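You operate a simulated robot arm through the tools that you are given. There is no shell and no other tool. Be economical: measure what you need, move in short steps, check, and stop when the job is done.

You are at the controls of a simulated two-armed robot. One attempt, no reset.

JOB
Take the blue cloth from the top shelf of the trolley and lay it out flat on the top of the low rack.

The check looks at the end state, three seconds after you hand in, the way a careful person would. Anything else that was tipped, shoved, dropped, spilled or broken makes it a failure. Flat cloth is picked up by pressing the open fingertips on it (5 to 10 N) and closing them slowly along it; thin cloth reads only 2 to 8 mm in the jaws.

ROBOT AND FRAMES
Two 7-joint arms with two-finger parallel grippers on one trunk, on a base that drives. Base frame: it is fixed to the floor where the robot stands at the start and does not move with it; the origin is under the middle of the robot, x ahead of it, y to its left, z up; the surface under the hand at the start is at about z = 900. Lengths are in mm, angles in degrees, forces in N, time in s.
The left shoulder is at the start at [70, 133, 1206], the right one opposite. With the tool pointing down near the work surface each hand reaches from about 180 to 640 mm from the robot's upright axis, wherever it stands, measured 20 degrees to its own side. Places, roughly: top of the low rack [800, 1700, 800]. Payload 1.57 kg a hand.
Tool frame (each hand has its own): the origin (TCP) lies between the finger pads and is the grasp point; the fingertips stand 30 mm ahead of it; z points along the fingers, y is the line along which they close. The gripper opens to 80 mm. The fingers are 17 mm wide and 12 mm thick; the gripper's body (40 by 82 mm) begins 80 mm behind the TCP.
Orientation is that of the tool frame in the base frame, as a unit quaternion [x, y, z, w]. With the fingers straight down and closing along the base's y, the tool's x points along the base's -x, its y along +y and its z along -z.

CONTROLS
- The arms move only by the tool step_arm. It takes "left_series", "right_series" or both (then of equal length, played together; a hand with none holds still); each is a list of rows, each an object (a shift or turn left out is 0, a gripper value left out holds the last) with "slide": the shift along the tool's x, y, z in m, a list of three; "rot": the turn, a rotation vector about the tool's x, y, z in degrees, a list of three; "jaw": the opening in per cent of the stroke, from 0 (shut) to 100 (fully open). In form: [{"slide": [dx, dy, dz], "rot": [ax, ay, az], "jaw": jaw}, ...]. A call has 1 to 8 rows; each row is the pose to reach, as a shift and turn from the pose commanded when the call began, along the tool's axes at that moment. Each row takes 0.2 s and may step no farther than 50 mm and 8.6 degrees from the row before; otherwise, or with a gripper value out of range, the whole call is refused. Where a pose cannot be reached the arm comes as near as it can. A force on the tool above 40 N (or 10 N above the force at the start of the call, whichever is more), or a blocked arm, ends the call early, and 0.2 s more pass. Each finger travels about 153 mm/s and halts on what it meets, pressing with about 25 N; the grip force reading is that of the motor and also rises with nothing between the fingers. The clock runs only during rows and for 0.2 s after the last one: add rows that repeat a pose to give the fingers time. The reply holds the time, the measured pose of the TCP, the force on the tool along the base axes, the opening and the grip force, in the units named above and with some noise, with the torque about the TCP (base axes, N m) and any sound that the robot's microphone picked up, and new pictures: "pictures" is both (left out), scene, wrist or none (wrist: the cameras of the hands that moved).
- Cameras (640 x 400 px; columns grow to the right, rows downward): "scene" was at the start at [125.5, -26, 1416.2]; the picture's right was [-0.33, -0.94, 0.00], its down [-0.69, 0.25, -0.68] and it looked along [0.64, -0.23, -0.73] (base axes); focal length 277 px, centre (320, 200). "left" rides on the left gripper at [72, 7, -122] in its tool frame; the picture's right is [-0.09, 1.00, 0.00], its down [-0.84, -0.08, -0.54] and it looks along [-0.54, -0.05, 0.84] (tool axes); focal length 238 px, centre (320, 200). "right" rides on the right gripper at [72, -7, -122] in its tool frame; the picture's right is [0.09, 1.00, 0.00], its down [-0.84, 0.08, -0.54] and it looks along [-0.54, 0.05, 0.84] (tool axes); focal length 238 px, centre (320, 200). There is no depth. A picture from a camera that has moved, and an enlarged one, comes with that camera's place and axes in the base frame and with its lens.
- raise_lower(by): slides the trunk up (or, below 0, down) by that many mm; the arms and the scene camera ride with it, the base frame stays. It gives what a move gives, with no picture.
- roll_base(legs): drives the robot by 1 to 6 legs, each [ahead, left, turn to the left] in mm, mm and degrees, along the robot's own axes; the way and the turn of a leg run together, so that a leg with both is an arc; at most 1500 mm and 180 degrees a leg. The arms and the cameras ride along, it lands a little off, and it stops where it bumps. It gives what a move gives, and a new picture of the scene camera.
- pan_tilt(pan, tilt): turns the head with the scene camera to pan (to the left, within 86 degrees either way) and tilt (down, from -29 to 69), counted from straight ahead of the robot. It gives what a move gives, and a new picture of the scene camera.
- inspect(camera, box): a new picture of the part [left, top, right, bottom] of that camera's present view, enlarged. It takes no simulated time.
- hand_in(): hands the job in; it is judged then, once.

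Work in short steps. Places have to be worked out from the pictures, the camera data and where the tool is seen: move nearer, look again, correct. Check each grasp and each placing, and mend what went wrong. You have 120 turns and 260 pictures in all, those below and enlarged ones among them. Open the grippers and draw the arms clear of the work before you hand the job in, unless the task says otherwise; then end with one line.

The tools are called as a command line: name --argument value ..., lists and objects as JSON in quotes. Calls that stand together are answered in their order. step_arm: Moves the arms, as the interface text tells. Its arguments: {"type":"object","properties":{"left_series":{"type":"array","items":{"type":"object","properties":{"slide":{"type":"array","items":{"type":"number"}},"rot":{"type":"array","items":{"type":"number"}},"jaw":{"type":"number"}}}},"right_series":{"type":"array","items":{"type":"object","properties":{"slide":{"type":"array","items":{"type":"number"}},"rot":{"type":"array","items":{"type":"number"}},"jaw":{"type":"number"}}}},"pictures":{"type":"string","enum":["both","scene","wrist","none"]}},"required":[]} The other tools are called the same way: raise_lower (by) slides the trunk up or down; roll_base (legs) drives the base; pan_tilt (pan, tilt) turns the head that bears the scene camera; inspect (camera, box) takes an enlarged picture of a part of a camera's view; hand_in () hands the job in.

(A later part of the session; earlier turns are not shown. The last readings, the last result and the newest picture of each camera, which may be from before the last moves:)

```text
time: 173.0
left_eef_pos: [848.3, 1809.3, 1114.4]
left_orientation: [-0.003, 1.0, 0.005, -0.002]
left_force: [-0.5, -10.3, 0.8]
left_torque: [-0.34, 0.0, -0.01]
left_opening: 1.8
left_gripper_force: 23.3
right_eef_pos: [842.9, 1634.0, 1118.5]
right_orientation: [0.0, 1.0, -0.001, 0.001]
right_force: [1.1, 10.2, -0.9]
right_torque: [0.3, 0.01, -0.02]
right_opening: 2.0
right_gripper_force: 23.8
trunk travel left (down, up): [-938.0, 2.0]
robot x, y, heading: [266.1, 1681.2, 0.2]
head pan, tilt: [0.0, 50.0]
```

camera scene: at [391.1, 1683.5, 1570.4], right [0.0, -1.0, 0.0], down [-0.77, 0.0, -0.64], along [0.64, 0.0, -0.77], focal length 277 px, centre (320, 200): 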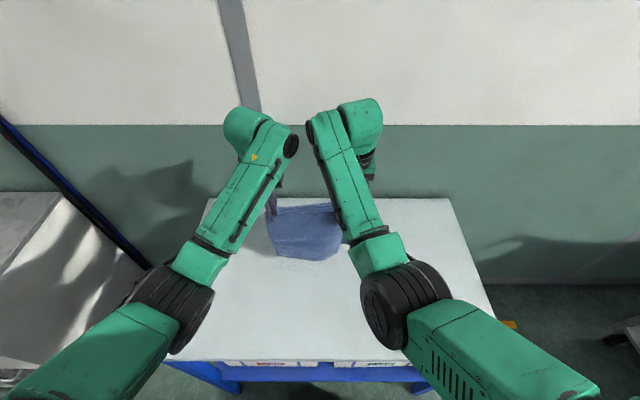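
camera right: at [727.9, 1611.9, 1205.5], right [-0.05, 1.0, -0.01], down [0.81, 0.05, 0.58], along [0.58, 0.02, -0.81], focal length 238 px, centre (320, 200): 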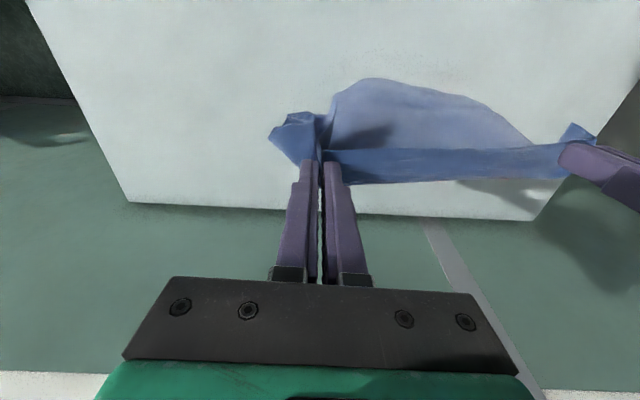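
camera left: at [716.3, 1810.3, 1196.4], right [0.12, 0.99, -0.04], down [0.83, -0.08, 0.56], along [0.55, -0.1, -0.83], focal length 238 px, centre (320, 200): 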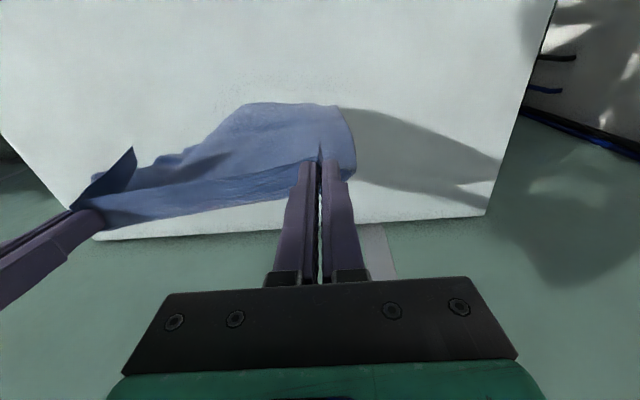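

Good. Now the alternating base and trunk lay.

raise_lower --by -26

roll_base --legs '[[-65, 0, 0]]'

raise_lower --by -14

roll_base --legs '[[-55, 0, 0]]'

raise_lower --by -20

roll_base --legs '[[-45, 0, 0]]'

inspect --camera "left" --box '[0, 0, 640, 400]'

```text
time: 173.7
left_eef_pos: [848.2, 1808.9, 1088.4]
left_orientation: [-0.004, 1.0, 0.005, -0.003]
left_force: [0.1, -11.0, 0.6]
left_torque: [-0.4, 0.01, -0.04]
left_opening: 2.2
left_gripper_force: 23.5
right_eef_pos: [844.1, 1633.2, 1092.3]
right_orientation: [0.001, 1.0, -0.002, 0.001]
right_force: [0.9, 11.4, -0.2]
right_torque: [0.32, -0.03, -0.02]
right_opening: 1.9
right_gripper_force: 23.8
trunk travel left (down, up): [-912.0, 28.0]
robot x, y, heading: [265.0, 1685.2, 0.1]
head pan, tilt: [0.0, 50.0]
```

```text
time: 174.7
left_eef_pos: [789.4, 1808.6, 1084.4]
left_orientation: [-0.004, 1.0, 0.005, -0.006]
left_force: [0.6, -12.1, 0.9]
left_torque: [-0.4, 0.04, -0.01]
left_opening: 1.8
left_gripper_force: 23.3
right_eef_pos: [785.2, 1633.0, 1087.3]
right_orientation: [0.0, 1.0, -0.002, -0.004]
right_force: [0.8, 11.6, -0.7]
right_torque: [0.38, 0.07, -0.01]
right_opening: 2.1
right_gripper_force: 23.6
trunk travel left (down, up): [-912.0, 28.0]
robot x, y, heading: [199.3, 1683.4, 0.4]
head pan, tilt: [0.0, 50.0]
camera scene: at [338.0, 1684.5, 1543.1], right [0.0, -1.0, 0.0], down [-0.77, 0.0, -0.64], along [0.64, 0.0, -0.77], focal length 277 px, centre (320, 200)
```

scene: 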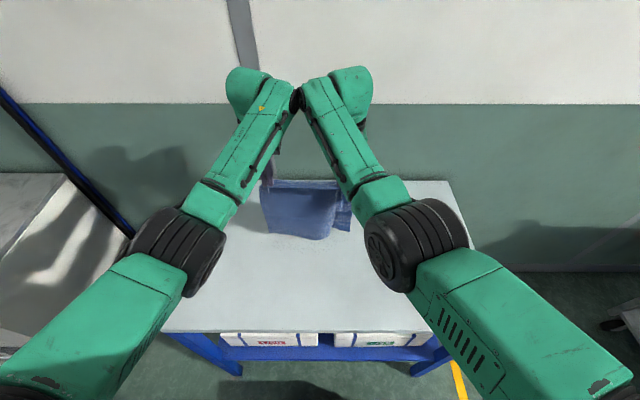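

```text
time: 175.3
left_eef_pos: [784.8, 1808.7, 1071.9]
left_orientation: [-0.003, 1.0, 0.003, -0.004]
left_force: [0.5, -9.5, -0.1]
left_torque: [-0.32, 0.0, 0.0]
left_opening: 1.8
left_gripper_force: 23.5
right_eef_pos: [781.8, 1633.8, 1077.4]
right_orientation: [0.0, 1.0, -0.002, -0.001]
right_force: [0.1, 9.5, -0.3]
right_torque: [0.26, 0.0, -0.01]
right_opening: 1.8
right_gripper_force: 23.9
trunk travel left (down, up): [-898.0, 42.0]
robot x, y, heading: [201.4, 1681.2, 0.2]
head pan, tilt: [0.0, 50.0]
```

```text
time: 176.3
left_eef_pos: [734.9, 1807.9, 1069.2]
left_orientation: [-0.004, 1.0, 0.004, -0.005]
left_force: [0.4, -11.2, -0.4]
left_torque: [-0.38, 0.05, -0.05]
left_opening: 2.1
left_gripper_force: 23.3
right_eef_pos: [731.0, 1633.0, 1074.2]
right_orientation: [0.0, 1.0, -0.001, -0.004]
right_force: [1.2, 11.0, -0.3]
right_torque: [0.3, 0.07, 0.0]
right_opening: 1.9
right_gripper_force: 24.1
trunk travel left (down, up): [-898.0, 42.0]
robot x, y, heading: [145.2, 1682.9, 0.1]
head pan, tilt: [0.0, 50.0]
camera scene: at [283.4, 1684.3, 1529.1], right [0.0, -1.0, 0.0], down [-0.77, 0.0, -0.64], along [0.64, 0.0, -0.77], focal length 277 px, centre (320, 200)
```

scene: 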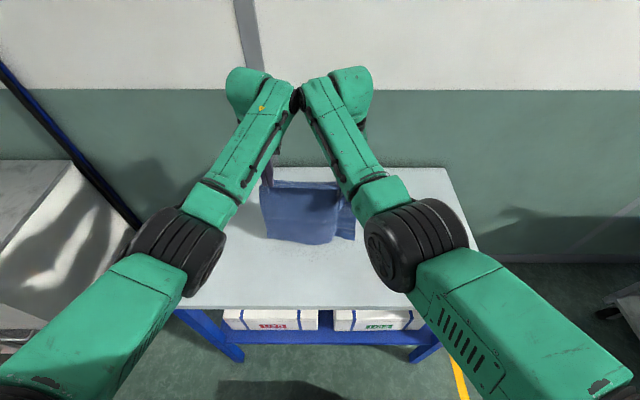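

```text
time: 177.0
left_eef_pos: [730.4, 1808.5, 1051.9]
left_orientation: [-0.004, 1.0, 0.003, -0.004]
left_force: [-0.1, -7.9, 0.9]
left_torque: [-0.26, 0.05, -0.01]
left_opening: 2.0
left_gripper_force: 23.5
right_eef_pos: [727.3, 1633.8, 1057.8]
right_orientation: [-0.001, 1.0, 0.0, 0.0]
right_force: [-0.1, 7.9, -0.7]
right_torque: [0.26, -0.03, -0.03]
right_opening: 1.9
right_gripper_force: 23.4
trunk travel left (down, up): [-878.0, 62.0]
robot x, y, heading: [149.1, 1684.6, 0.2]
head pan, tilt: [0.0, 50.0]
```

```text
time: 177.9
left_eef_pos: [688.5, 1809.2, 1049.5]
left_orientation: [-0.004, 1.0, 0.004, -0.006]
left_force: [-0.1, -9.8, -0.2]
left_torque: [-0.34, 0.06, -0.01]
left_opening: 2.1
left_gripper_force: 24.1
right_eef_pos: [684.8, 1634.2, 1055.2]
right_orientation: [0.001, 1.0, -0.001, -0.004]
right_force: [1.3, 9.2, -0.5]
right_torque: [0.28, 0.05, -0.03]
right_opening: 2.1
right_gripper_force: 23.4
trunk travel left (down, up): [-878.0, 62.0]
robot x, y, heading: [103.2, 1682.3, 0.4]
head pan, tilt: [0.0, 50.0]
camera scene: at [238.2, 1684.1, 1509.2], right [0.0, -1.0, 0.0], down [-0.77, 0.0, -0.64], along [0.64, 0.0, -0.77], focal length 277 px, centre (320, 200)
```

scene: 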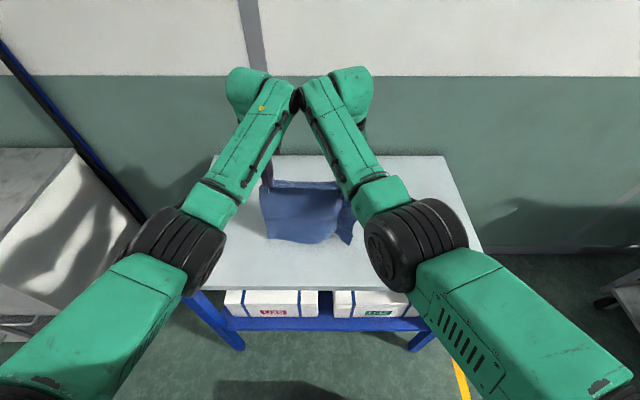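

```text
1.00 times, centred on (320, 200) of left (not enlarged: the box is as wide or as high as the picture)
camera zoom: at [618.8, 1813.4, 1172.9], right [0.08, 1.0, 0.01], down [0.84, -0.07, 0.53], along [0.53, -0.04, -0.85], focal length 238 px, centre (320, 200)
```

zoom: 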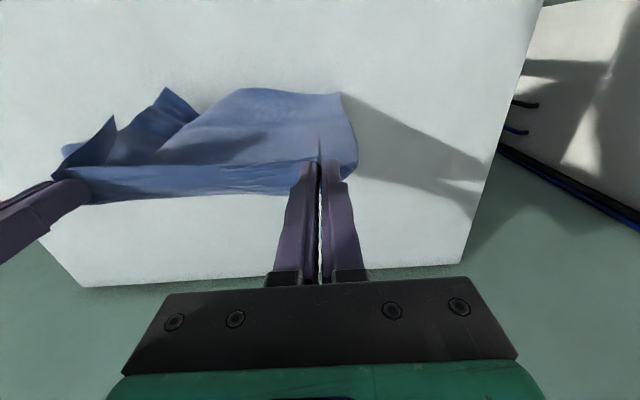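

The hem keeps curling toward the robot, so laying outward (as in the first try, which was very flat) suits it. I'll do that with the base and trunk, pull it taut outward, and release slightly above the top so the gripped edge can spring flat. First I back up so the hem starts near the front.

roll_base --legs '[[-80, 0, 0]]'

raise_lower --by -20

roll_base --legs '[[60, 0, 0]]'

raise_lower --by -30

roll_base --legs '[[55, 0, 0]]'

raise_lower --by -40

inspect --camera "left" --box '[0, 0, 640, 400]'

```text
time: 178.9
left_eef_pos: [608.2, 1806.8, 1051.4]
left_orientation: [-0.004, 1.0, 0.003, -0.004]
left_force: [-0.1, -8.9, -0.9]
left_torque: [-0.27, 0.02, -0.04]
left_opening: 2.1
left_gripper_force: 23.0
right_eef_pos: [605.6, 1633.7, 1055.7]
right_orientation: [0.0, 1.0, -0.002, -0.003]
right_force: [0.8, 7.6, -0.4]
right_torque: [0.27, 0.06, -0.01]
right_opening: 2.1
right_gripper_force: 23.3
trunk travel left (down, up): [-878.0, 62.0]
robot x, y, heading: [23.1, 1684.7, 0.2]
head pan, tilt: [0.0, 50.0]
camera scene: at [156.1, 1683.8, 1509.5], right [0.0, -1.0, 0.0], down [-0.77, 0.0, -0.64], along [0.64, 0.0, -0.77], focal length 277 px, centre (320, 200)
```

scene: 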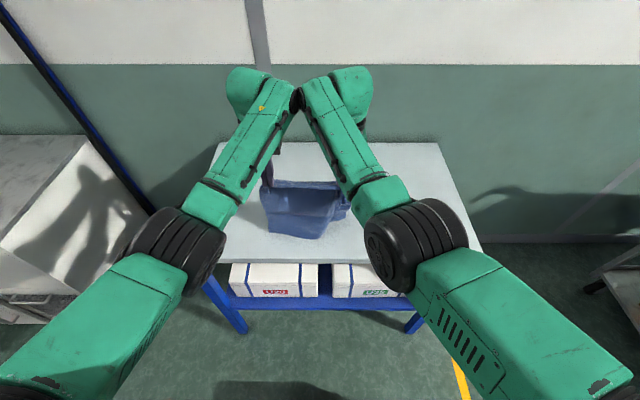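

```text
time: 179.6
left_eef_pos: [604.4, 1805.5, 1033.4]
left_orientation: [-0.003, 1.0, 0.004, -0.003]
left_force: [-0.2, -6.9, 0.1]
left_torque: [-0.23, -0.01, -0.01]
left_opening: 1.7
left_gripper_force: 23.7
right_eef_pos: [600.8, 1633.2, 1037.2]
right_orientation: [0.0, 1.0, 0.0, 0.0]
right_force: [0.2, 5.8, 0.1]
right_torque: [0.16, -0.02, -0.02]
right_opening: 2.1
right_gripper_force: 23.5
trunk travel left (down, up): [-858.0, 82.0]
robot x, y, heading: [19.6, 1679.8, 0.2]
head pan, tilt: [0.0, 50.0]
```

```text
time: 180.6
left_eef_pos: [658.0, 1805.8, 1038.4]
left_orientation: [-0.003, 1.0, 0.003, 0.001]
left_force: [-0.3, -7.0, 0.0]
left_torque: [-0.29, -0.04, -0.04]
left_opening: 1.9
left_gripper_force: 23.6
right_eef_pos: [654.2, 1632.3, 1042.2]
right_orientation: [0.001, 1.0, -0.001, 0.004]
right_force: [0.0, 8.3, 0.2]
right_torque: [0.24, -0.06, -0.03]
right_opening: 1.9
right_gripper_force: 23.6
trunk travel left (down, up): [-858.0, 82.0]
robot x, y, heading: [79.1, 1680.6, -0.1]
head pan, tilt: [0.0, 50.0]
camera scene: at [200.0, 1683.6, 1491.1], right [0.0, -1.0, 0.0], down [-0.76, 0.0, -0.65], along [0.65, 0.0, -0.76], focal length 277 px, centre (320, 200)
```

scene: 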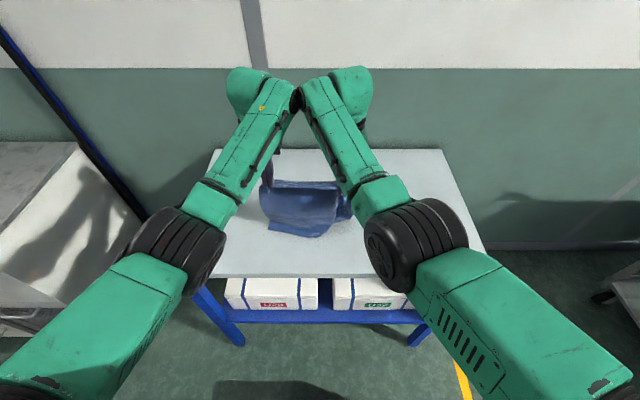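

```text
time: 181.3
left_eef_pos: [664.8, 1805.6, 1002.5]
left_orientation: [-0.003, 1.0, 0.003, -0.003]
left_force: [-0.2, -5.5, 1.2]
left_torque: [-0.2, -0.01, -0.04]
left_opening: 1.8
left_gripper_force: 23.8
right_eef_pos: [659.7, 1633.2, 1007.1]
right_orientation: [0.0, 1.0, 0.0, 0.0]
right_force: [0.3, 6.2, -0.1]
right_torque: [0.14, -0.01, -0.04]
right_opening: 1.7
right_gripper_force: 23.7
trunk travel left (down, up): [-828.0, 112.0]
robot x, y, heading: [79.4, 1684.4, 0.2]
head pan, tilt: [0.0, 50.0]
```

```text
time: 182.3
left_eef_pos: [713.9, 1806.3, 1007.2]
left_orientation: [-0.002, 1.0, 0.004, 0.001]
left_force: [-0.6, -7.7, 0.6]
left_torque: [-0.19, -0.03, -0.03]
left_opening: 1.9
left_gripper_force: 23.9
right_eef_pos: [710.0, 1632.4, 1011.9]
right_orientation: [0.0, 1.0, 0.0, 0.004]
right_force: [-1.0, 6.2, -0.9]
right_torque: [0.21, -0.03, 0.0]
right_opening: 1.8
right_gripper_force: 23.6
trunk travel left (down, up): [-828.0, 112.0]
robot x, y, heading: [135.0, 1683.8, -0.1]
head pan, tilt: [0.0, 50.0]
camera scene: at [255.5, 1683.7, 1461.0], right [0.0, -1.0, 0.0], down [-0.76, 0.0, -0.65], along [0.65, 0.0, -0.76], focal length 277 px, centre (320, 200)
```

scene: 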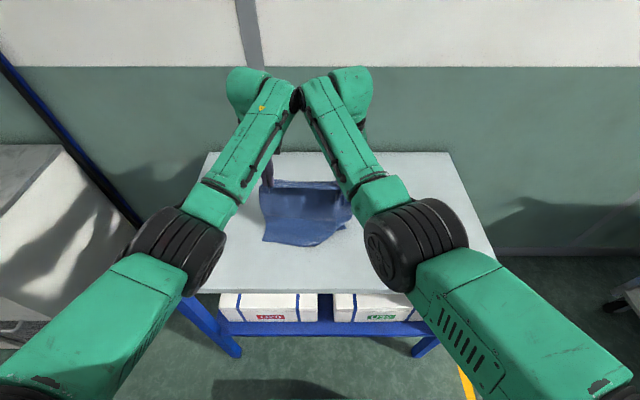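

```text
time: 183.1
left_eef_pos: [719.5, 1805.7, 963.6]
left_orientation: [-0.002, 1.0, 0.003, -0.003]
left_force: [0.6, -6.3, 0.8]
left_torque: [-0.22, 0.03, 0.01]
left_opening: 1.8
left_gripper_force: 24.1
right_eef_pos: [715.0, 1633.4, 967.4]
right_orientation: [0.0, 1.0, 0.0, 0.0]
right_force: [-0.6, 4.8, 0.7]
right_torque: [0.2, -0.05, 0.02]
right_opening: 2.1
right_gripper_force: 23.5
trunk travel left (down, up): [-788.0, 152.0]
robot x, y, heading: [134.7, 1685.1, 0.2]
head pan, tilt: [0.0, 50.0]
```

```text
1.00 times, centred on (320, 200) of left (not enlarged: the box is as wide or as high as the picture)
camera zoom: at [647.6, 1811.3, 1086.1], right [0.09, 1.0, 0.01], down [0.84, -0.08, 0.54], along [0.54, -0.04, -0.84], focal length 238 px, centre (320, 200)
```

zoom: 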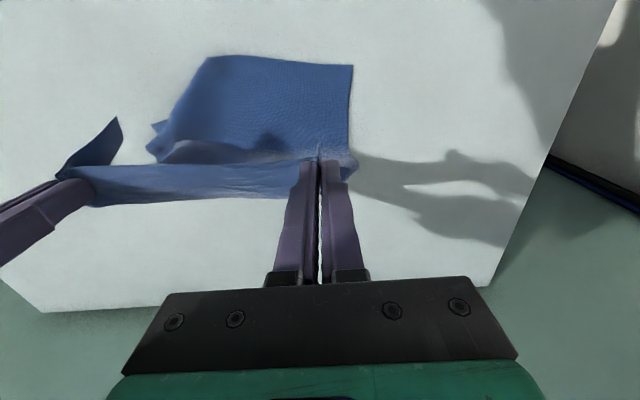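

The right part is folding under because its drooping corner touches first. A better idea is to let the cloth hang in front of the rack's front edge and then drive forward, so that it is drawn over the edge onto the top, pulled flat by its own weight. I raise, back off in front of the rack and lower there.

raise_lower --by 150

roll_base --legs '[[-130, 0, 0], [-125, 0, 0]]'

raise_lower --by -180

inspect --camera "left" --box '[0, 0, 640, 400]'

```text
time: 184.8
left_eef_pos: [716.8, 1805.6, 1113.8]
left_orientation: [-0.002, 1.0, 0.004, -0.003]
left_force: [1.1, -7.2, 0.4]
left_torque: [-0.19, 0.0, 0.01]
left_opening: 1.9
left_gripper_force: 23.4
right_eef_pos: [714.6, 1633.0, 1118.4]
right_orientation: [0.001, 1.0, -0.001, 0.0]
right_force: [-0.3, 6.0, -0.5]
right_torque: [0.19, 0.0, 0.0]
right_opening: 2.3
right_gripper_force: 23.9
trunk travel left (down, up): [-938.0, 2.0]
robot x, y, heading: [135.0, 1680.8, 0.3]
head pan, tilt: [0.0, 50.0]
```

```text
time: 187.0
left_eef_pos: [462.9, 1805.4, 1113.3]
left_orientation: [-0.002, 1.0, 0.003, -0.003]
left_force: [-1.2, -7.0, -0.1]
left_torque: [-0.23, -0.02, -0.04]
left_opening: 1.7
left_gripper_force: 23.7
right_eef_pos: [459.9, 1632.8, 1118.2]
right_orientation: [0.0, 1.0, 0.0, -0.001]
right_force: [0.7, 7.5, -1.1]
right_torque: [0.17, 0.02, -0.01]
right_opening: 2.1
right_gripper_force: 24.1
trunk travel left (down, up): [-938.0, 2.0]
robot x, y, heading: [-120.3, 1682.1, -0.1]
head pan, tilt: [0.0, 50.0]
camera scene: at [9.6, 1683.2, 1569.9], right [0.0, -1.0, 0.0], down [-0.77, 0.0, -0.64], along [0.64, 0.0, -0.77], focal length 277 px, centre (320, 200)
```

scene: 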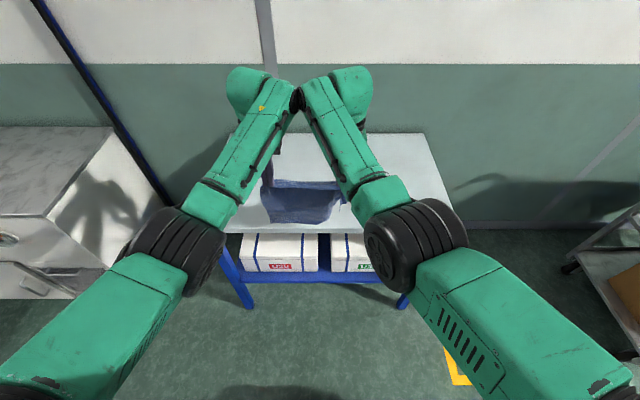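

```text
time: 189.0
left_eef_pos: [461.4, 1804.4, 934.4]
left_orientation: [-0.002, 1.0, 0.003, -0.001]
left_force: [-0.7, -5.6, -0.2]
left_torque: [-0.2, -0.02, -0.01]
left_opening: 1.7
left_gripper_force: 23.6
right_eef_pos: [457.4, 1632.1, 938.2]
right_orientation: [0.0, 1.0, 0.0, 0.001]
right_force: [0.0, 5.5, -0.8]
right_torque: [0.15, 0.0, 0.01]
right_opening: 2.0
right_gripper_force: 23.1
trunk travel left (down, up): [-758.0, 182.0]
robot x, y, heading: [-125.0, 1680.8, 0.2]
head pan, tilt: [0.0, 50.0]
```

```text
1.00 times, centred on (320, 200) of left (not enlarged: the box is as wide or as high as the picture)
camera zoom: at [389.3, 1810.9, 1056.8], right [0.09, 1.0, 0.01], down [0.84, -0.08, 0.54], along [0.54, -0.04, -0.84], focal length 238 px, centre (320, 200)
```

zoom: 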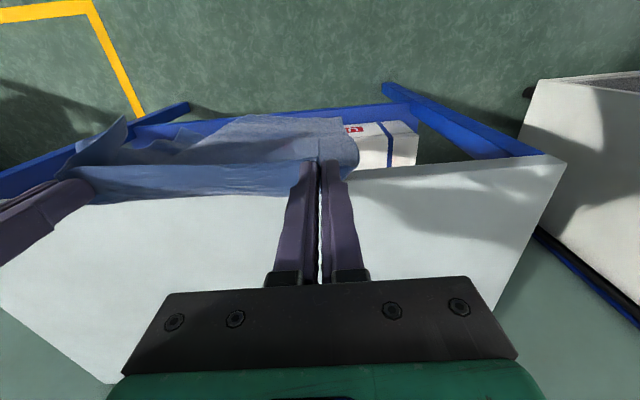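

It hangs in front of the edge as planned. I lower to just above rack level and drive forward, drawing the cloth over the edge.

raise_lower --by -86

roll_base --legs '[[150, 0, 0], [120, 0, 0]]'

inspect --camera "left" --box '[0, 0, 640, 400]'

```text
time: 190.2
left_eef_pos: [461.3, 1805.5, 847.2]
left_orientation: [-0.002, 1.0, 0.002, -0.001]
left_force: [-0.9, -6.7, 0.8]
left_torque: [-0.16, 0.02, -0.03]
left_opening: 2.0
left_gripper_force: 23.8
right_eef_pos: [456.5, 1632.6, 852.6]
right_orientation: [0.0, 1.0, 0.0, 0.0]
right_force: [0.5, 5.9, -0.8]
right_torque: [0.19, 0.0, -0.01]
right_opening: 2.1
right_gripper_force: 23.5
trunk travel left (down, up): [-672.0, 268.0]
robot x, y, heading: [-123.2, 1678.2, 0.1]
head pan, tilt: [0.0, 50.0]
```

```text
time: 192.4
left_eef_pos: [729.8, 1804.8, 848.9]
left_orientation: [-0.001, 1.0, 0.002, -0.002]
left_force: [-0.7, -7.0, -0.2]
left_torque: [-0.24, 0.05, 0.0]
left_opening: 2.1
left_gripper_force: 23.9
right_eef_pos: [723.6, 1630.2, 851.8]
right_orientation: [0.001, 1.0, 0.0, 0.001]
right_force: [0.1, 6.0, -0.7]
right_torque: [0.18, -0.02, -0.02]
right_opening: 2.0
right_gripper_force: 23.9
trunk travel left (down, up): [-672.0, 268.0]
robot x, y, heading: [145.5, 1682.8, 0.1]
head pan, tilt: [0.0, 50.0]
camera scene: at [273.1, 1682.9, 1304.3], right [0.0, -1.0, 0.0], down [-0.77, 0.0, -0.64], along [0.64, 0.0, -0.77], focal length 277 px, centre (320, 200)
```

scene: 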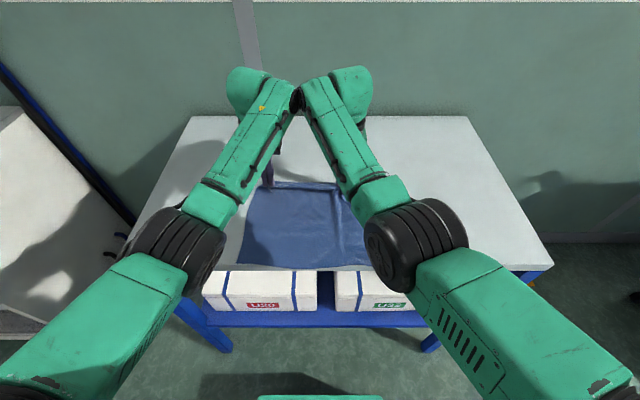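

```text
1.00 times, centred on (320, 200) of left (not enlarged: the box is as wide or as high as the picture)
camera zoom: at [656.7, 1809.8, 971.0], right [0.09, 1.0, 0.01], down [0.84, -0.08, 0.54], along [0.54, -0.04, -0.84], focal length 238 px, centre (320, 200)
```

zoom: 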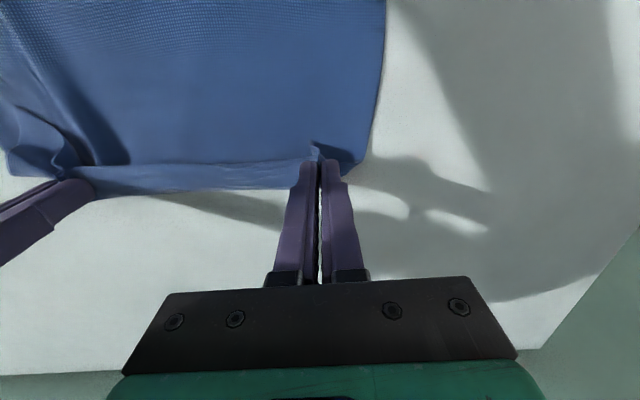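

Excellent: the cloth came over the edge at full width and quite flat. I drive forward another 105 mm to bring the hem well onto the rack.

roll_base --legs '[[105, 0, 0]]'

inspect --camera "right" --box '[0, 0, 640, 400]'

```text
time: 193.6
left_eef_pos: [831.7, 1804.8, 847.6]
left_orientation: [-0.002, 1.0, 0.003, -0.001]
left_force: [-0.1, -5.8, -0.6]
left_torque: [-0.22, 0.01, 0.01]
left_opening: 1.9
left_gripper_force: 23.7
right_eef_pos: [827.2, 1632.2, 853.9]
right_orientation: [0.001, 1.0, 0.0, 0.001]
right_force: [-0.1, 4.5, -0.3]
right_torque: [0.13, 0.0, 0.0]
right_opening: 1.9
right_gripper_force: 23.7
trunk travel left (down, up): [-672.0, 268.0]
robot x, y, heading: [249.8, 1681.4, 0.2]
head pan, tilt: [0.0, 50.0]
camera scene: at [377.0, 1683.1, 1304.3], right [0.0, -1.0, 0.0], down [-0.77, 0.0, -0.64], along [0.64, 0.0, -0.77], focal length 277 px, centre (320, 200)
```

scene: 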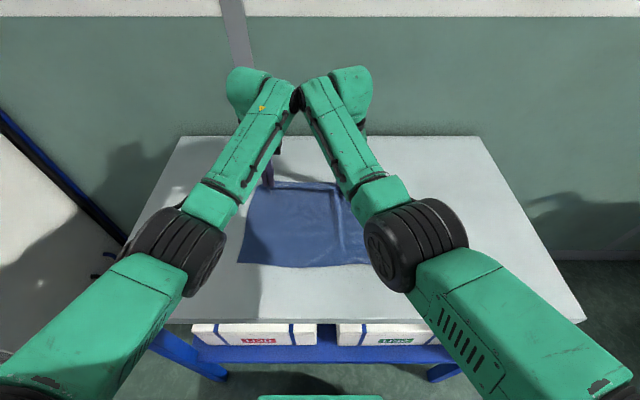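

```text
1.00 times, centred on (320, 200) of right (not enlarged: the box is as wide or as high as the picture)
camera zoom: at [756.0, 1625.3, 974.7], right [-0.09, 1.0, 0.0], down [0.84, 0.08, 0.54], along [0.54, 0.05, -0.84], focal length 238 px, centre (320, 200)
```

zoom: 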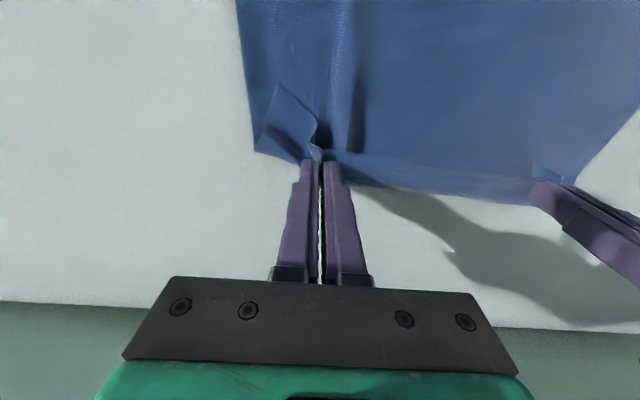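

Very flat now. There is a small turned-over strip at the held edge and a folded right far corner. I open slowly, then raise with the trunk and look.

step_arm --left_series '[{"slide": [0, 0, 0.006], "jaw": 0}, {"slide": [0, 0, 0.008], "jaw": 6}, {"slide": [0, 0, 0.008], "jaw": 12}, {"slide": [0, 0, 0.008], "jaw": 18}, {"slide": [0, 0, 0.008], "jaw": 26}, {"slide": [0, 0, 0.008], "jaw": 36}, {"slide": [0, 0, 0.008], "jaw": 36}]' --right_series '[{"slide": [0, 0, 0.008], "jaw": 0}, {"slide": [0, 0, 0.012], "jaw": 6}, {"slide": [0, 0, 0.012], "jaw": 12}, {"slide": [0, 0, 0.012], "jaw": 18}, {"slide": [0, 0, 0.012], "jaw": 26}, {"slide": [0, 0, 0.012], "jaw": 36}, {"slide": [0, 0, 0.012], "jaw": 36}]' --pictures "none"

raise_lower --by 110

inspect --camera "left" --box '[0, 0, 640, 400]'

inspect --camera "right" --box '[0, 0, 640, 400]'

```text
time: 195.2
left_eef_pos: [831.5, 1804.0, 840.1]
left_orientation: [-0.001, 1.0, 0.003, -0.002]
left_force: [-0.4, 0.3, -0.7]
left_torque: [0.0, -0.03, 0.05]
left_opening: 29.1
left_gripper_force: 0.1
right_eef_pos: [828.9, 1631.6, 839.5]
right_orientation: [0.0, 1.0, 0.0, 0.001]
right_force: [0.4, -0.6, -0.1]
right_torque: [0.0, 0.0, 0.04]
right_opening: 28.6
right_gripper_force: 0.0
trunk travel left (down, up): [-672.0, 268.0]
robot x, y, heading: [251.8, 1684.0, 0.1]
head pan, tilt: [0.0, 50.0]
```

```text
time: 196.6
left_eef_pos: [831.1, 1804.2, 950.5]
left_orientation: [-0.002, 1.0, 0.003, -0.002]
left_force: [0.9, -0.1, 0.1]
left_torque: [0.0, 0.01, -0.02]
left_opening: 29.1
left_gripper_force: 0.1
right_eef_pos: [828.2, 1631.6, 949.7]
right_orientation: [0.001, 1.0, 0.0, 0.0]
right_force: [0.6, 0.0, -0.7]
right_torque: [0.01, 0.02, -0.01]
right_opening: 28.6
right_gripper_force: 0.1
trunk travel left (down, up): [-782.0, 158.0]
robot x, y, heading: [253.5, 1680.1, 0.1]
head pan, tilt: [0.0, 50.0]
```

```text
1.00 times, centred on (320, 200) of left (not enlarged: the box is as wide or as high as the picture)
camera zoom: at [760.4, 1810.0, 1072.4], right [0.09, 1.0, 0.01], down [0.84, -0.08, 0.54], along [0.54, -0.04, -0.84], focal length 238 px, centre (320, 200)
```

zoom: 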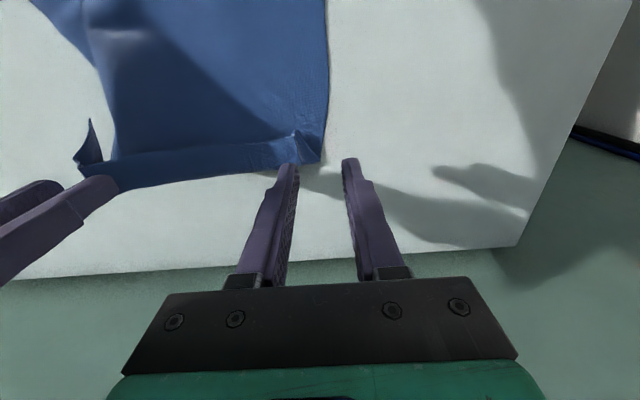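

```text
1.00 times, centred on (320, 200) of right (not enlarged: the box is as wide or as high as the picture)
camera zoom: at [756.9, 1624.9, 1071.8], right [-0.09, 1.0, 0.0], down [0.84, 0.08, 0.54], along [0.54, 0.05, -0.84], focal length 238 px, centre (320, 200)
```

zoom: 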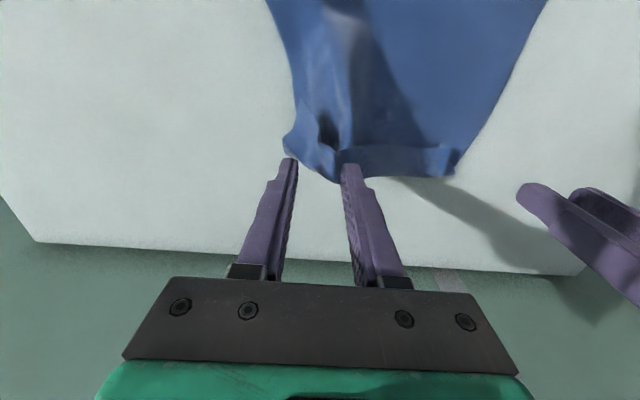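

The sheet is flat, but a ~25 mm strip along the far edge is turned over. I'll drag the cloth back 60 mm to bring that strip within reach, then sweep it open. I open the jaws wide and press lightly on the single layer just inside the strip.

step_arm --left_series '[{"slide": [0.005, 0, 0], "jaw": 60}, {"slide": [0.01, 0, 0], "jaw": 100}, {"slide": [0.01, 0, 0], "jaw": 100}]' --right_series '[{"slide": [0.005, 0.01, 0], "jaw": 60}, {"slide": [0.01, 0.02, 0], "jaw": 100}, {"slide": [0.01, 0.02, 0], "jaw": 100}]' --pictures "none"

raise_lower --by -114

step_arm --left_series '[{"slide": [0, 0, 0.002]}, {"slide": [0, 0, 0.0035]}, {"slide": [0, 0, 0.0045]}]' --right_series '[{"slide": [0, 0, 0.002]}, {"slide": [0, 0, 0.0035]}, {"slide": [0, 0, 0.0045]}]' --pictures "none"

```text
time: 197.4
left_eef_pos: [822.9, 1810.9, 948.5]
left_orientation: [-0.007, 1.0, 0.004, -0.003]
left_force: [-0.2, 0.0, 0.2]
left_torque: [-0.01, 0.04, -0.02]
left_opening: 79.8
left_gripper_force: 0.1
right_eef_pos: [819.9, 1643.4, 949.5]
right_orientation: [0.007, 1.0, -0.001, 0.0]
right_force: [0.4, 0.6, 0.0]
right_torque: [0.0, 0.03, 0.04]
right_opening: 79.9
right_gripper_force: 0.0
trunk travel left (down, up): [-782.0, 158.0]
robot x, y, heading: [253.4, 1681.8, 0.2]
head pan, tilt: [0.0, 50.0]
```

```text
time: 198.8
left_eef_pos: [822.1, 1811.3, 836.1]
left_orientation: [-0.008, 1.0, 0.004, -0.002]
left_force: [0.3, 0.8, -1.1]
left_torque: [0.03, -0.03, 0.0]
left_opening: 79.8
left_gripper_force: 0.0
right_eef_pos: [819.3, 1645.0, 835.3]
right_orientation: [0.007, 1.0, -0.001, 0.001]
right_force: [-0.4, 0.7, 0.9]
right_torque: [0.03, 0.03, -0.02]
right_opening: 80.2
right_gripper_force: 0.1
trunk travel left (down, up): [-668.0, 272.0]
robot x, y, heading: [247.2, 1682.6, 0.0]
head pan, tilt: [0.0, 50.0]
```

```text
time: 199.6
left_eef_pos: [820.4, 1810.4, 834.1]
left_orientation: [-0.006, 1.0, 0.002, 0.0]
left_force: [-1.2, -0.1, 0.0]
left_torque: [0.0, 0.03, 0.0]
left_opening: 80.1
left_gripper_force: 0.2
right_eef_pos: [818.4, 1643.3, 832.6]
right_orientation: [0.007, 1.0, -0.001, 0.002]
right_force: [3.2, 3.1, 19.7]
right_torque: [0.98, -0.21, -0.1]
right_opening: 79.9
right_gripper_force: 0.1
trunk travel left (down, up): [-668.0, 272.0]
robot x, y, heading: [248.0, 1676.9, 0.1]
head pan, tilt: [0.0, 50.0]
```

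I balance the pressure, the left a bit lower and the right a bit higher, then drag back 60 mm with the base.

step_arm --left_series '[{"slide": [0, 0, 0.0015]}, {"slide": [0, 0, 0.003]}]' --right_series '[{"slide": [0, 0, -0.001]}, {"slide": [0, 0, -0.001]}]' --pictures "none"

roll_base --legs '[[-60, 0, 0]]'

raise_lower --by 40

inspect --camera "left" --box '[0, 0, 640, 400]'

```text
time: 200.2
left_eef_pos: [820.0, 1810.0, 833.3]
left_orientation: [-0.007, 1.0, 0.0, 0.003]
left_force: [-0.1, 0.5, 0.2]
left_torque: [-0.04, 0.0, -0.02]
left_opening: 80.2
left_gripper_force: 0.1
right_eef_pos: [816.5, 1643.9, 832.7]
right_orientation: [0.008, 1.0, -0.003, 0.002]
right_force: [6.4, 3.3, 33.4]
right_torque: [1.53, -0.4, -0.29]
right_opening: 80.1
right_gripper_force: 0.0
trunk travel left (down, up): [-668.0, 272.0]
robot x, y, heading: [246.5, 1687.6, 0.1]
head pan, tilt: [0.0, 50.0]
```

```text
time: 200.9
left_eef_pos: [818.6, 1809.9, 832.1]
left_orientation: [-0.007, 1.0, 0.001, 0.001]
left_force: [-0.5, 0.6, 0.8]
left_torque: [0.0, 0.01, -0.03]
left_opening: 80.1
left_gripper_force: 0.0
right_eef_pos: [817.7, 1643.0, 834.2]
right_orientation: [0.008, 1.0, -0.002, 0.005]
right_force: [-0.9, 0.2, 7.8]
right_torque: [0.33, 0.03, 0.11]
right_opening: 79.9
right_gripper_force: 0.1
trunk travel left (down, up): [-668.0, 272.0]
robot x, y, heading: [248.1, 1684.3, 0.0]
head pan, tilt: [0.0, 50.0]
stopped in leg 1: the force on the tool passed its limit at 50 N (the readings are from after the stop); the commanded pose is now the measured one
camera scene: at [372.1, 1683.0, 1300.1], right [0.0, -1.0, 0.0], down [-0.77, 0.0, -0.64], along [0.64, 0.0, -0.77], focal length 277 px, centre (320, 200)
```

scene: 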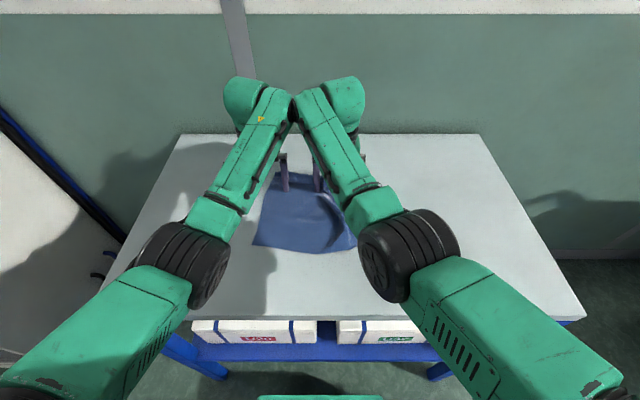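

```text
time: 201.8
left_eef_pos: [819.8, 1809.5, 871.3]
left_orientation: [-0.007, 1.0, 0.001, 0.002]
left_force: [-0.4, -1.0, 0.4]
left_torque: [-0.03, -0.03, -0.03]
left_opening: 79.9
left_gripper_force: 0.1
right_eef_pos: [816.8, 1641.9, 874.3]
right_orientation: [0.008, 1.0, -0.003, 0.003]
right_force: [-0.4, 0.9, -0.2]
right_torque: [0.02, 0.0, 0.04]
right_opening: 80.1
right_gripper_force: 0.1
trunk travel left (down, up): [-708.0, 232.0]
robot x, y, heading: [245.1, 1682.8, -0.1]
head pan, tilt: [0.0, 50.0]
```

```text
1.00 times, centred on (320, 200) of left (not enlarged: the box is as wide or as high as the picture)
camera zoom: at [748.2, 1815.0, 993.6], right [0.08, 1.0, 0.0], down [0.84, -0.07, 0.54], along [0.54, -0.04, -0.84], focal length 238 px, centre (320, 200)
```

zoom: 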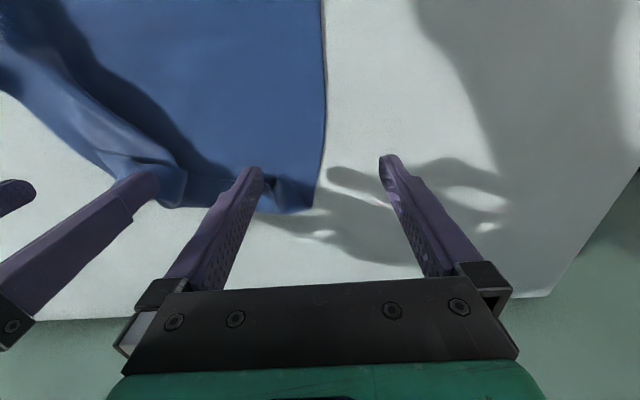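

The drag tripped the force limit and didn't move the cloth much. I raise, back off 120 mm and get a clear look at the whole sheet.

raise_lower --by 130

roll_base --legs '[[-120, -20, 0]]'

inspect --camera "left" --box '[0, 0, 640, 300]'

```text
time: 203.4
left_eef_pos: [820.6, 1810.4, 1002.4]
left_orientation: [-0.008, 1.0, 0.001, 0.001]
left_force: [0.4, -0.4, 0.2]
left_torque: [-0.03, 0.0, 0.01]
left_opening: 80.0
left_gripper_force: 0.1
right_eef_pos: [818.2, 1642.8, 1002.7]
right_orientation: [0.007, 1.0, -0.004, 0.003]
right_force: [-0.7, 0.2, -0.5]
right_torque: [-0.01, 0.0, 0.01]
right_opening: 80.2
right_gripper_force: 0.1
trunk travel left (down, up): [-838.0, 102.0]
robot x, y, heading: [247.2, 1684.1, 0.0]
head pan, tilt: [0.0, 50.0]
```

```text
time: 204.6
left_eef_pos: [703.3, 1790.3, 1001.3]
left_orientation: [-0.008, 1.0, 0.0, 0.0]
left_force: [-0.5, -0.7, -0.9]
left_torque: [0.03, 0.0, 0.0]
left_opening: 79.9
left_gripper_force: 0.0
right_eef_pos: [700.2, 1622.7, 1001.4]
right_orientation: [0.008, 1.0, -0.003, 0.003]
right_force: [-0.5, -0.1, -0.6]
right_torque: [-0.01, 0.0, 0.0]
right_opening: 79.8
right_gripper_force: 0.0
trunk travel left (down, up): [-838.0, 102.0]
robot x, y, heading: [123.4, 1659.7, 0.4]
head pan, tilt: [0.0, 50.0]
camera scene: at [257.4, 1663.2, 1469.9], right [0.0, -1.0, 0.0], down [-0.77, 0.0, -0.64], along [0.64, 0.0, -0.77], focal length 277 px, centre (320, 200)
```

scene: 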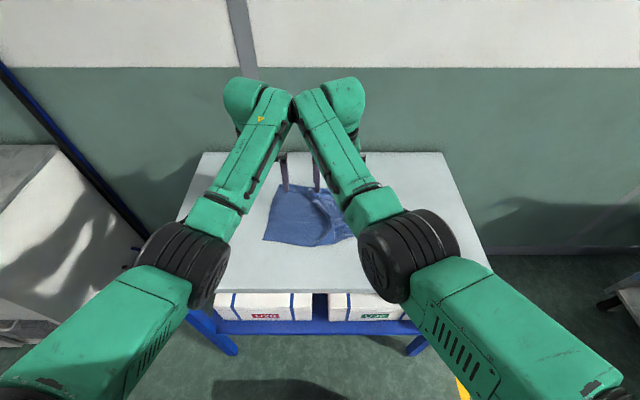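

```text
1.00 times, centred on (320, 150) of left (not enlarged: the box is as wide or as high as the picture)
camera zoom: at [631.3, 1795.1, 1122.7], right [0.08, 1.0, 0.0], down [0.84, -0.07, 0.54], along [0.54, -0.04, -0.84], focal length 238 px, centre (320, 250)
```

zoom: 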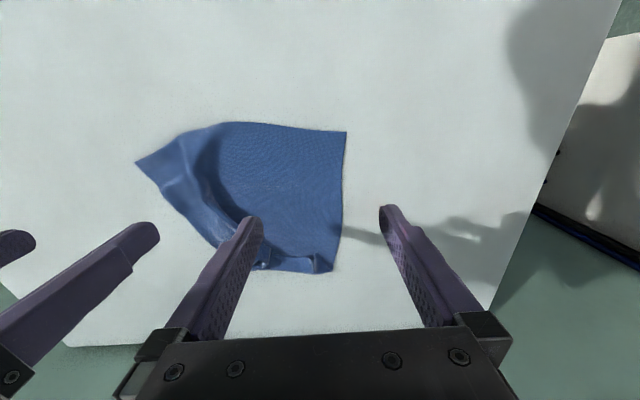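

The right-far part is bunched. The near edge is straight (from (669,1825) to (683,1551)), and drawing the cloth over the front edge gave excellent flatness, so I'll repeat that, gripping closer to the very edge and corners. I position both hands above the near edge.

roll_base --legs '[[-26, -16, 0]]'

step_arm --left_series '[{"slide": [0, 0.012, 0.02], "jaw": 60}, {"slide": [0, 0.025, 0.04], "jaw": 36}, {"slide": [0, 0.025, 0.06], "jaw": 36}]' --right_series '[{"slide": [0, -0.014, 0.02], "jaw": 60}, {"slide": [0, -0.028, 0.04], "jaw": 36}, {"slide": [0, -0.028, 0.06], "jaw": 36}]' --pictures "wrist"

```text
time: 205.4
left_eef_pos: [678.4, 1776.3, 998.5]
left_orientation: [-0.008, 1.0, 0.0, -0.002]
left_force: [0.6, 0.5, 0.1]
left_torque: [-0.01, 0.03, -0.01]
left_opening: 80.0
left_gripper_force: 0.1
right_eef_pos: [676.3, 1609.5, 1000.8]
right_orientation: [0.008, 1.0, -0.004, 0.0]
right_force: [0.1, 0.2, 0.0]
right_torque: [-0.02, 0.04, 0.01]
right_opening: 79.9
right_gripper_force: 0.2
trunk travel left (down, up): [-838.0, 102.0]
robot x, y, heading: [104.4, 1647.3, 0.1]
head pan, tilt: [0.0, 50.0]
camera scene: at [234.9, 1650.8, 1469.6], right [0.0, -1.0, 0.0], down [-0.77, 0.0, -0.64], along [0.64, 0.0, -0.77], focal length 277 px, centre (320, 200)
```

scene: 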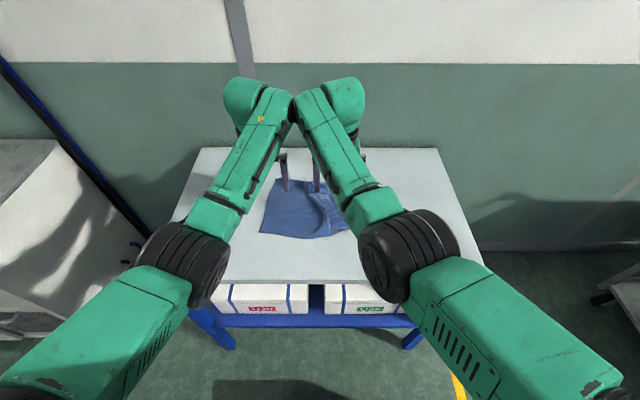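

```text
time: 206.2
left_eef_pos: [678.2, 1797.9, 940.8]
left_orientation: [-0.008, 1.0, 0.001, 0.001]
left_force: [-0.6, 0.5, 0.1]
left_torque: [0.05, -0.03, 0.03]
left_opening: 28.7
left_gripper_force: 0.0
right_eef_pos: [674.4, 1579.4, 942.5]
right_orientation: [0.008, 1.0, -0.002, 0.004]
right_force: [-0.3, 0.2, 0.9]
right_torque: [0.01, 0.02, 0.02]
right_opening: 28.8
right_gripper_force: 0.1
trunk travel left (down, up): [-838.0, 102.0]
robot x, y, heading: [101.1, 1647.8, 0.2]
head pan, tilt: [0.0, 50.0]
camera right: at [601.9, 1574.9, 1064.7], right [-0.08, 1.0, 0.0], down [0.83, 0.07, 0.55], along [0.55, 0.04, -0.84], focal length 238 px, centre (320, 200)
camera left: at [604.9, 1803.3, 1064.1], right [0.08, 1.0, 0.0], down [0.84, -0.07, 0.54], along [0.54, -0.04, -0.84], focal length 238 px, centre (320, 200)
```

right: 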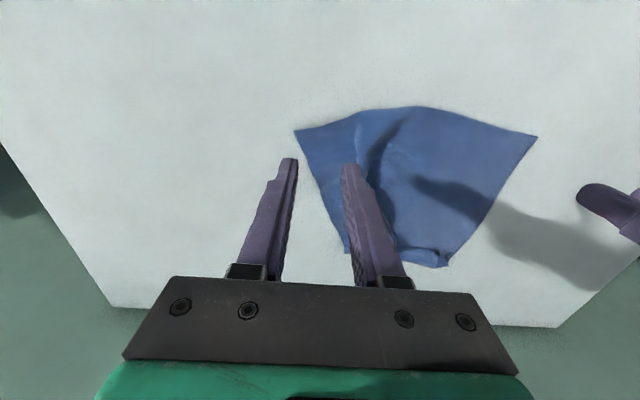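
left: 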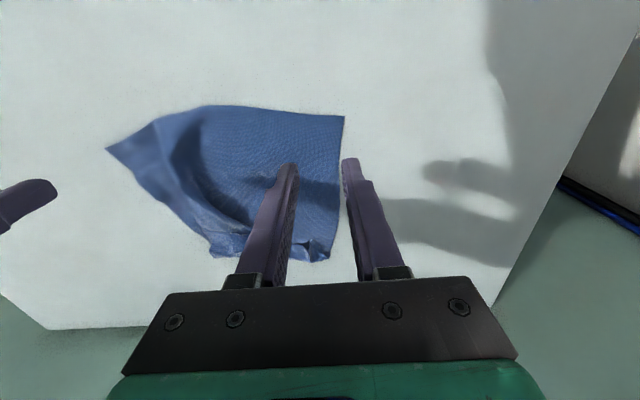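

The sheet is really just pleated at its far side, with the far edge running from (864,1633) to (888,1801). Gripping the far edge is best: the sheet then leaves the jaws toward the robot, so the front-edge draw will leave no turned-over strip. I move both hands above the far corners.

roll_base --legs '[[163, 30, 0]]'

step_arm --left_series '[{"slide": [-0.01, -0.015, 0.02]}, {"slide": [-0.018, -0.03, 0.04]}, {"slide": [-0.026, -0.045, 0.05]}, {"slide": [-0.026, -0.045, 0.05]}]' --right_series '[{"slide": [-0.004, 0.015, 0.02]}, {"slide": [-0.009, 0.03, 0.04]}, {"slide": [-0.011, 0.043, 0.05]}, {"slide": [-0.011, 0.043, 0.05]}]' --pictures "wrist"

```text
time: 207.7
left_eef_pos: [839.8, 1828.5, 944.3]
left_orientation: [-0.008, 1.0, 0.001, 0.001]
left_force: [-0.7, 0.8, 0.5]
left_torque: [0.02, 0.01, 0.0]
left_opening: 28.7
left_gripper_force: 0.0
right_eef_pos: [836.3, 1611.9, 943.4]
right_orientation: [0.007, 1.0, -0.002, 0.004]
right_force: [-0.1, -0.7, 0.8]
right_torque: [0.0, -0.02, -0.02]
right_opening: 29.0
right_gripper_force: 0.1
trunk travel left (down, up): [-838.0, 102.0]
robot x, y, heading: [264.7, 1677.4, 0.3]
head pan, tilt: [0.0, 50.0]
camera scene: at [389.8, 1676.8, 1470.6], right [0.0, -1.0, 0.0], down [-0.76, 0.0, -0.64], along [0.64, 0.0, -0.76], focal length 277 px, centre (320, 200)
```

scene: 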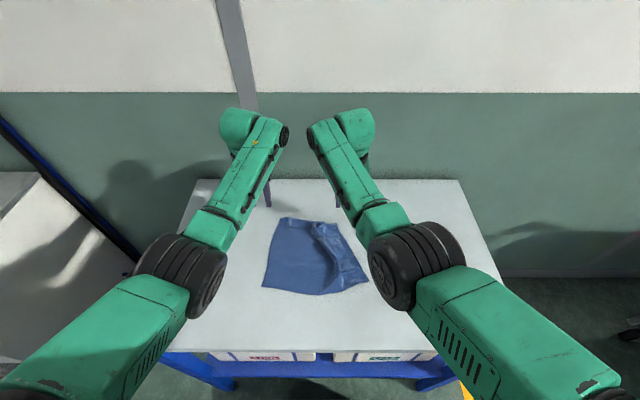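

```text
time: 208.7
left_eef_pos: [853.9, 1788.0, 897.8]
left_orientation: [-0.01, 1.0, 0.001, 0.001]
left_force: [1.1, 0.4, -0.1]
left_torque: [-0.02, -0.04, 0.03]
left_opening: 28.6
left_gripper_force: 0.0
left hand out of reach, approached as far as the arm can: row 2, 3, 4
right_eef_pos: [833.0, 1626.0, 899.8]
right_orientation: [0.008, 1.0, -0.002, 0.003]
right_force: [-0.6, -0.3, 0.0]
right_torque: [-0.02, -0.01, -0.03]
right_opening: 28.9
right_gripper_force: 0.1
right hand out of reach, approached as far as the arm can: row 1, 2, 3, 4
trunk travel left (down, up): [-838.0, 102.0]
robot x, y, heading: [264.2, 1675.7, 0.2]
head pan, tilt: [0.0, 50.0]
camera right: at [759.5, 1620.1, 1020.7], right [-0.08, 1.0, -0.01], down [0.83, 0.07, 0.55], along [0.55, 0.04, -0.84], focal length 238 px, centre (320, 200)
camera left: at [781.1, 1793.8, 1020.2], right [0.07, 1.0, 0.0], down [0.84, -0.06, 0.54], along [0.54, -0.04, -0.84], focal length 238 px, centre (320, 200)
```

right: 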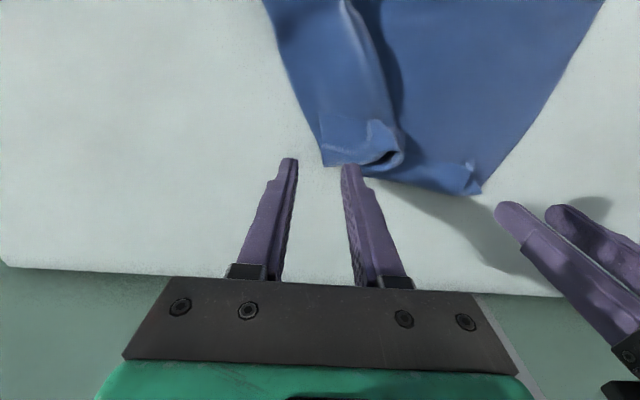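
left: 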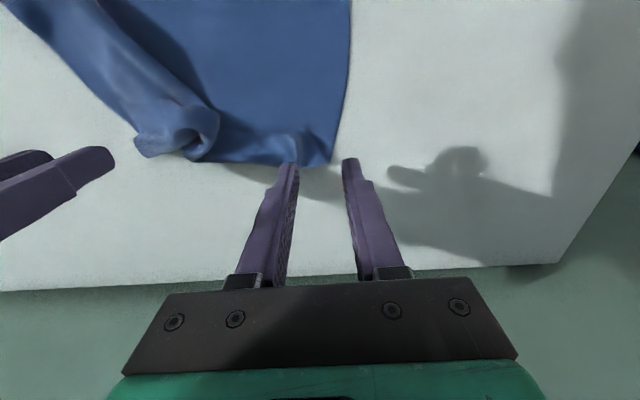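

Now it's clear: there is no turned-over strip, just a single tunnel-like pleat near the far-right corner (860,1632). I'll anchor the far-left with the left hand and drag the far-right corner 80–90 mm to the right to open it. I shift the base 24 mm left, close the jaws and lower.

roll_base --legs '[[0, 24, 0]]'

step_arm --left_series '[{"slide": [0.005, -0.015, 0], "jaw": 15}, {"slide": [0.01, -0.035, 0], "jaw": 2}, {"slide": [0.01, -0.035, 0], "jaw": 2}]' --right_series '[{"slide": [0, 0, 0], "jaw": 15}, {"slide": [0, 0, 0], "jaw": 2}, {"slide": [0, 0, 0], "jaw": 2}]' --pictures "none"

raise_lower --by -61

```text
time: 209.5
left_eef_pos: [854.6, 1807.4, 899.4]
left_orientation: [-0.009, 1.0, 0.004, 0.001]
left_force: [0.2, -0.4, -0.6]
left_torque: [0.06, 0.01, -0.01]
left_opening: 28.9
left_gripper_force: 0.0
right_eef_pos: [832.0, 1645.3, 898.4]
right_orientation: [0.007, 1.0, 0.0, 0.003]
right_force: [-0.2, -0.8, -0.6]
right_torque: [0.05, -0.02, 0.03]
right_opening: 29.0
right_gripper_force: 0.1
trunk travel left (down, up): [-838.0, 102.0]
robot x, y, heading: [259.9, 1698.0, 0.3]
head pan, tilt: [0.0, 50.0]
camera scene: at [392.9, 1694.8, 1470.2], right [0.0, -1.0, 0.0], down [-0.77, 0.0, -0.64], along [0.64, 0.01, -0.77], focal length 277 px, centre (320, 200)
```

scene: 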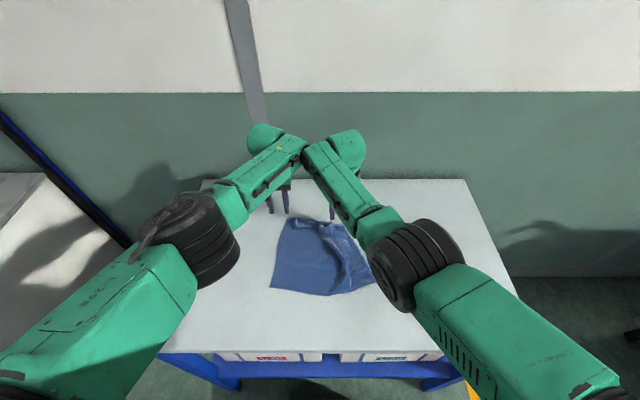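

```text
time: 210.5
left_eef_pos: [847.2, 1810.3, 895.3]
left_orientation: [-0.037, 0.999, 0.012, -0.001]
left_force: [0.0, -0.7, 0.5]
left_torque: [0.0, 0.03, -0.01]
left_opening: 1.7
left_gripper_force: 0.1
right_eef_pos: [831.2, 1639.4, 894.2]
right_orientation: [0.013, 1.0, -0.006, -0.001]
right_force: [0.3, 0.3, -0.1]
right_torque: [0.01, -0.02, 0.02]
right_opening: 1.6
right_gripper_force: 0.0
trunk travel left (down, up): [-838.0, 102.0]
robot x, y, heading: [264.6, 1703.7, -0.1]
head pan, tilt: [0.0, 50.0]
stopped in row 3 (left hand): the arm was blocked; the commanded pose is now the measured one
```

```text
time: 211.5
left_eef_pos: [847.7, 1810.4, 835.2]
left_orientation: [-0.037, 0.999, 0.011, 0.0]
left_force: [-0.2, 0.1, -0.1]
left_torque: [0.02, 0.01, -0.02]
left_opening: 1.4
left_gripper_force: 0.1
right_eef_pos: [830.3, 1640.9, 834.5]
right_orientation: [0.013, 1.0, -0.007, -0.001]
right_force: [-0.1, -0.4, 1.1]
right_torque: [0.01, -0.02, 0.03]
right_opening: 1.6
right_gripper_force: 0.0
trunk travel left (down, up): [-777.0, 163.0]
robot x, y, heading: [263.1, 1700.5, 0.2]
head pan, tilt: [0.0, 50.0]
```

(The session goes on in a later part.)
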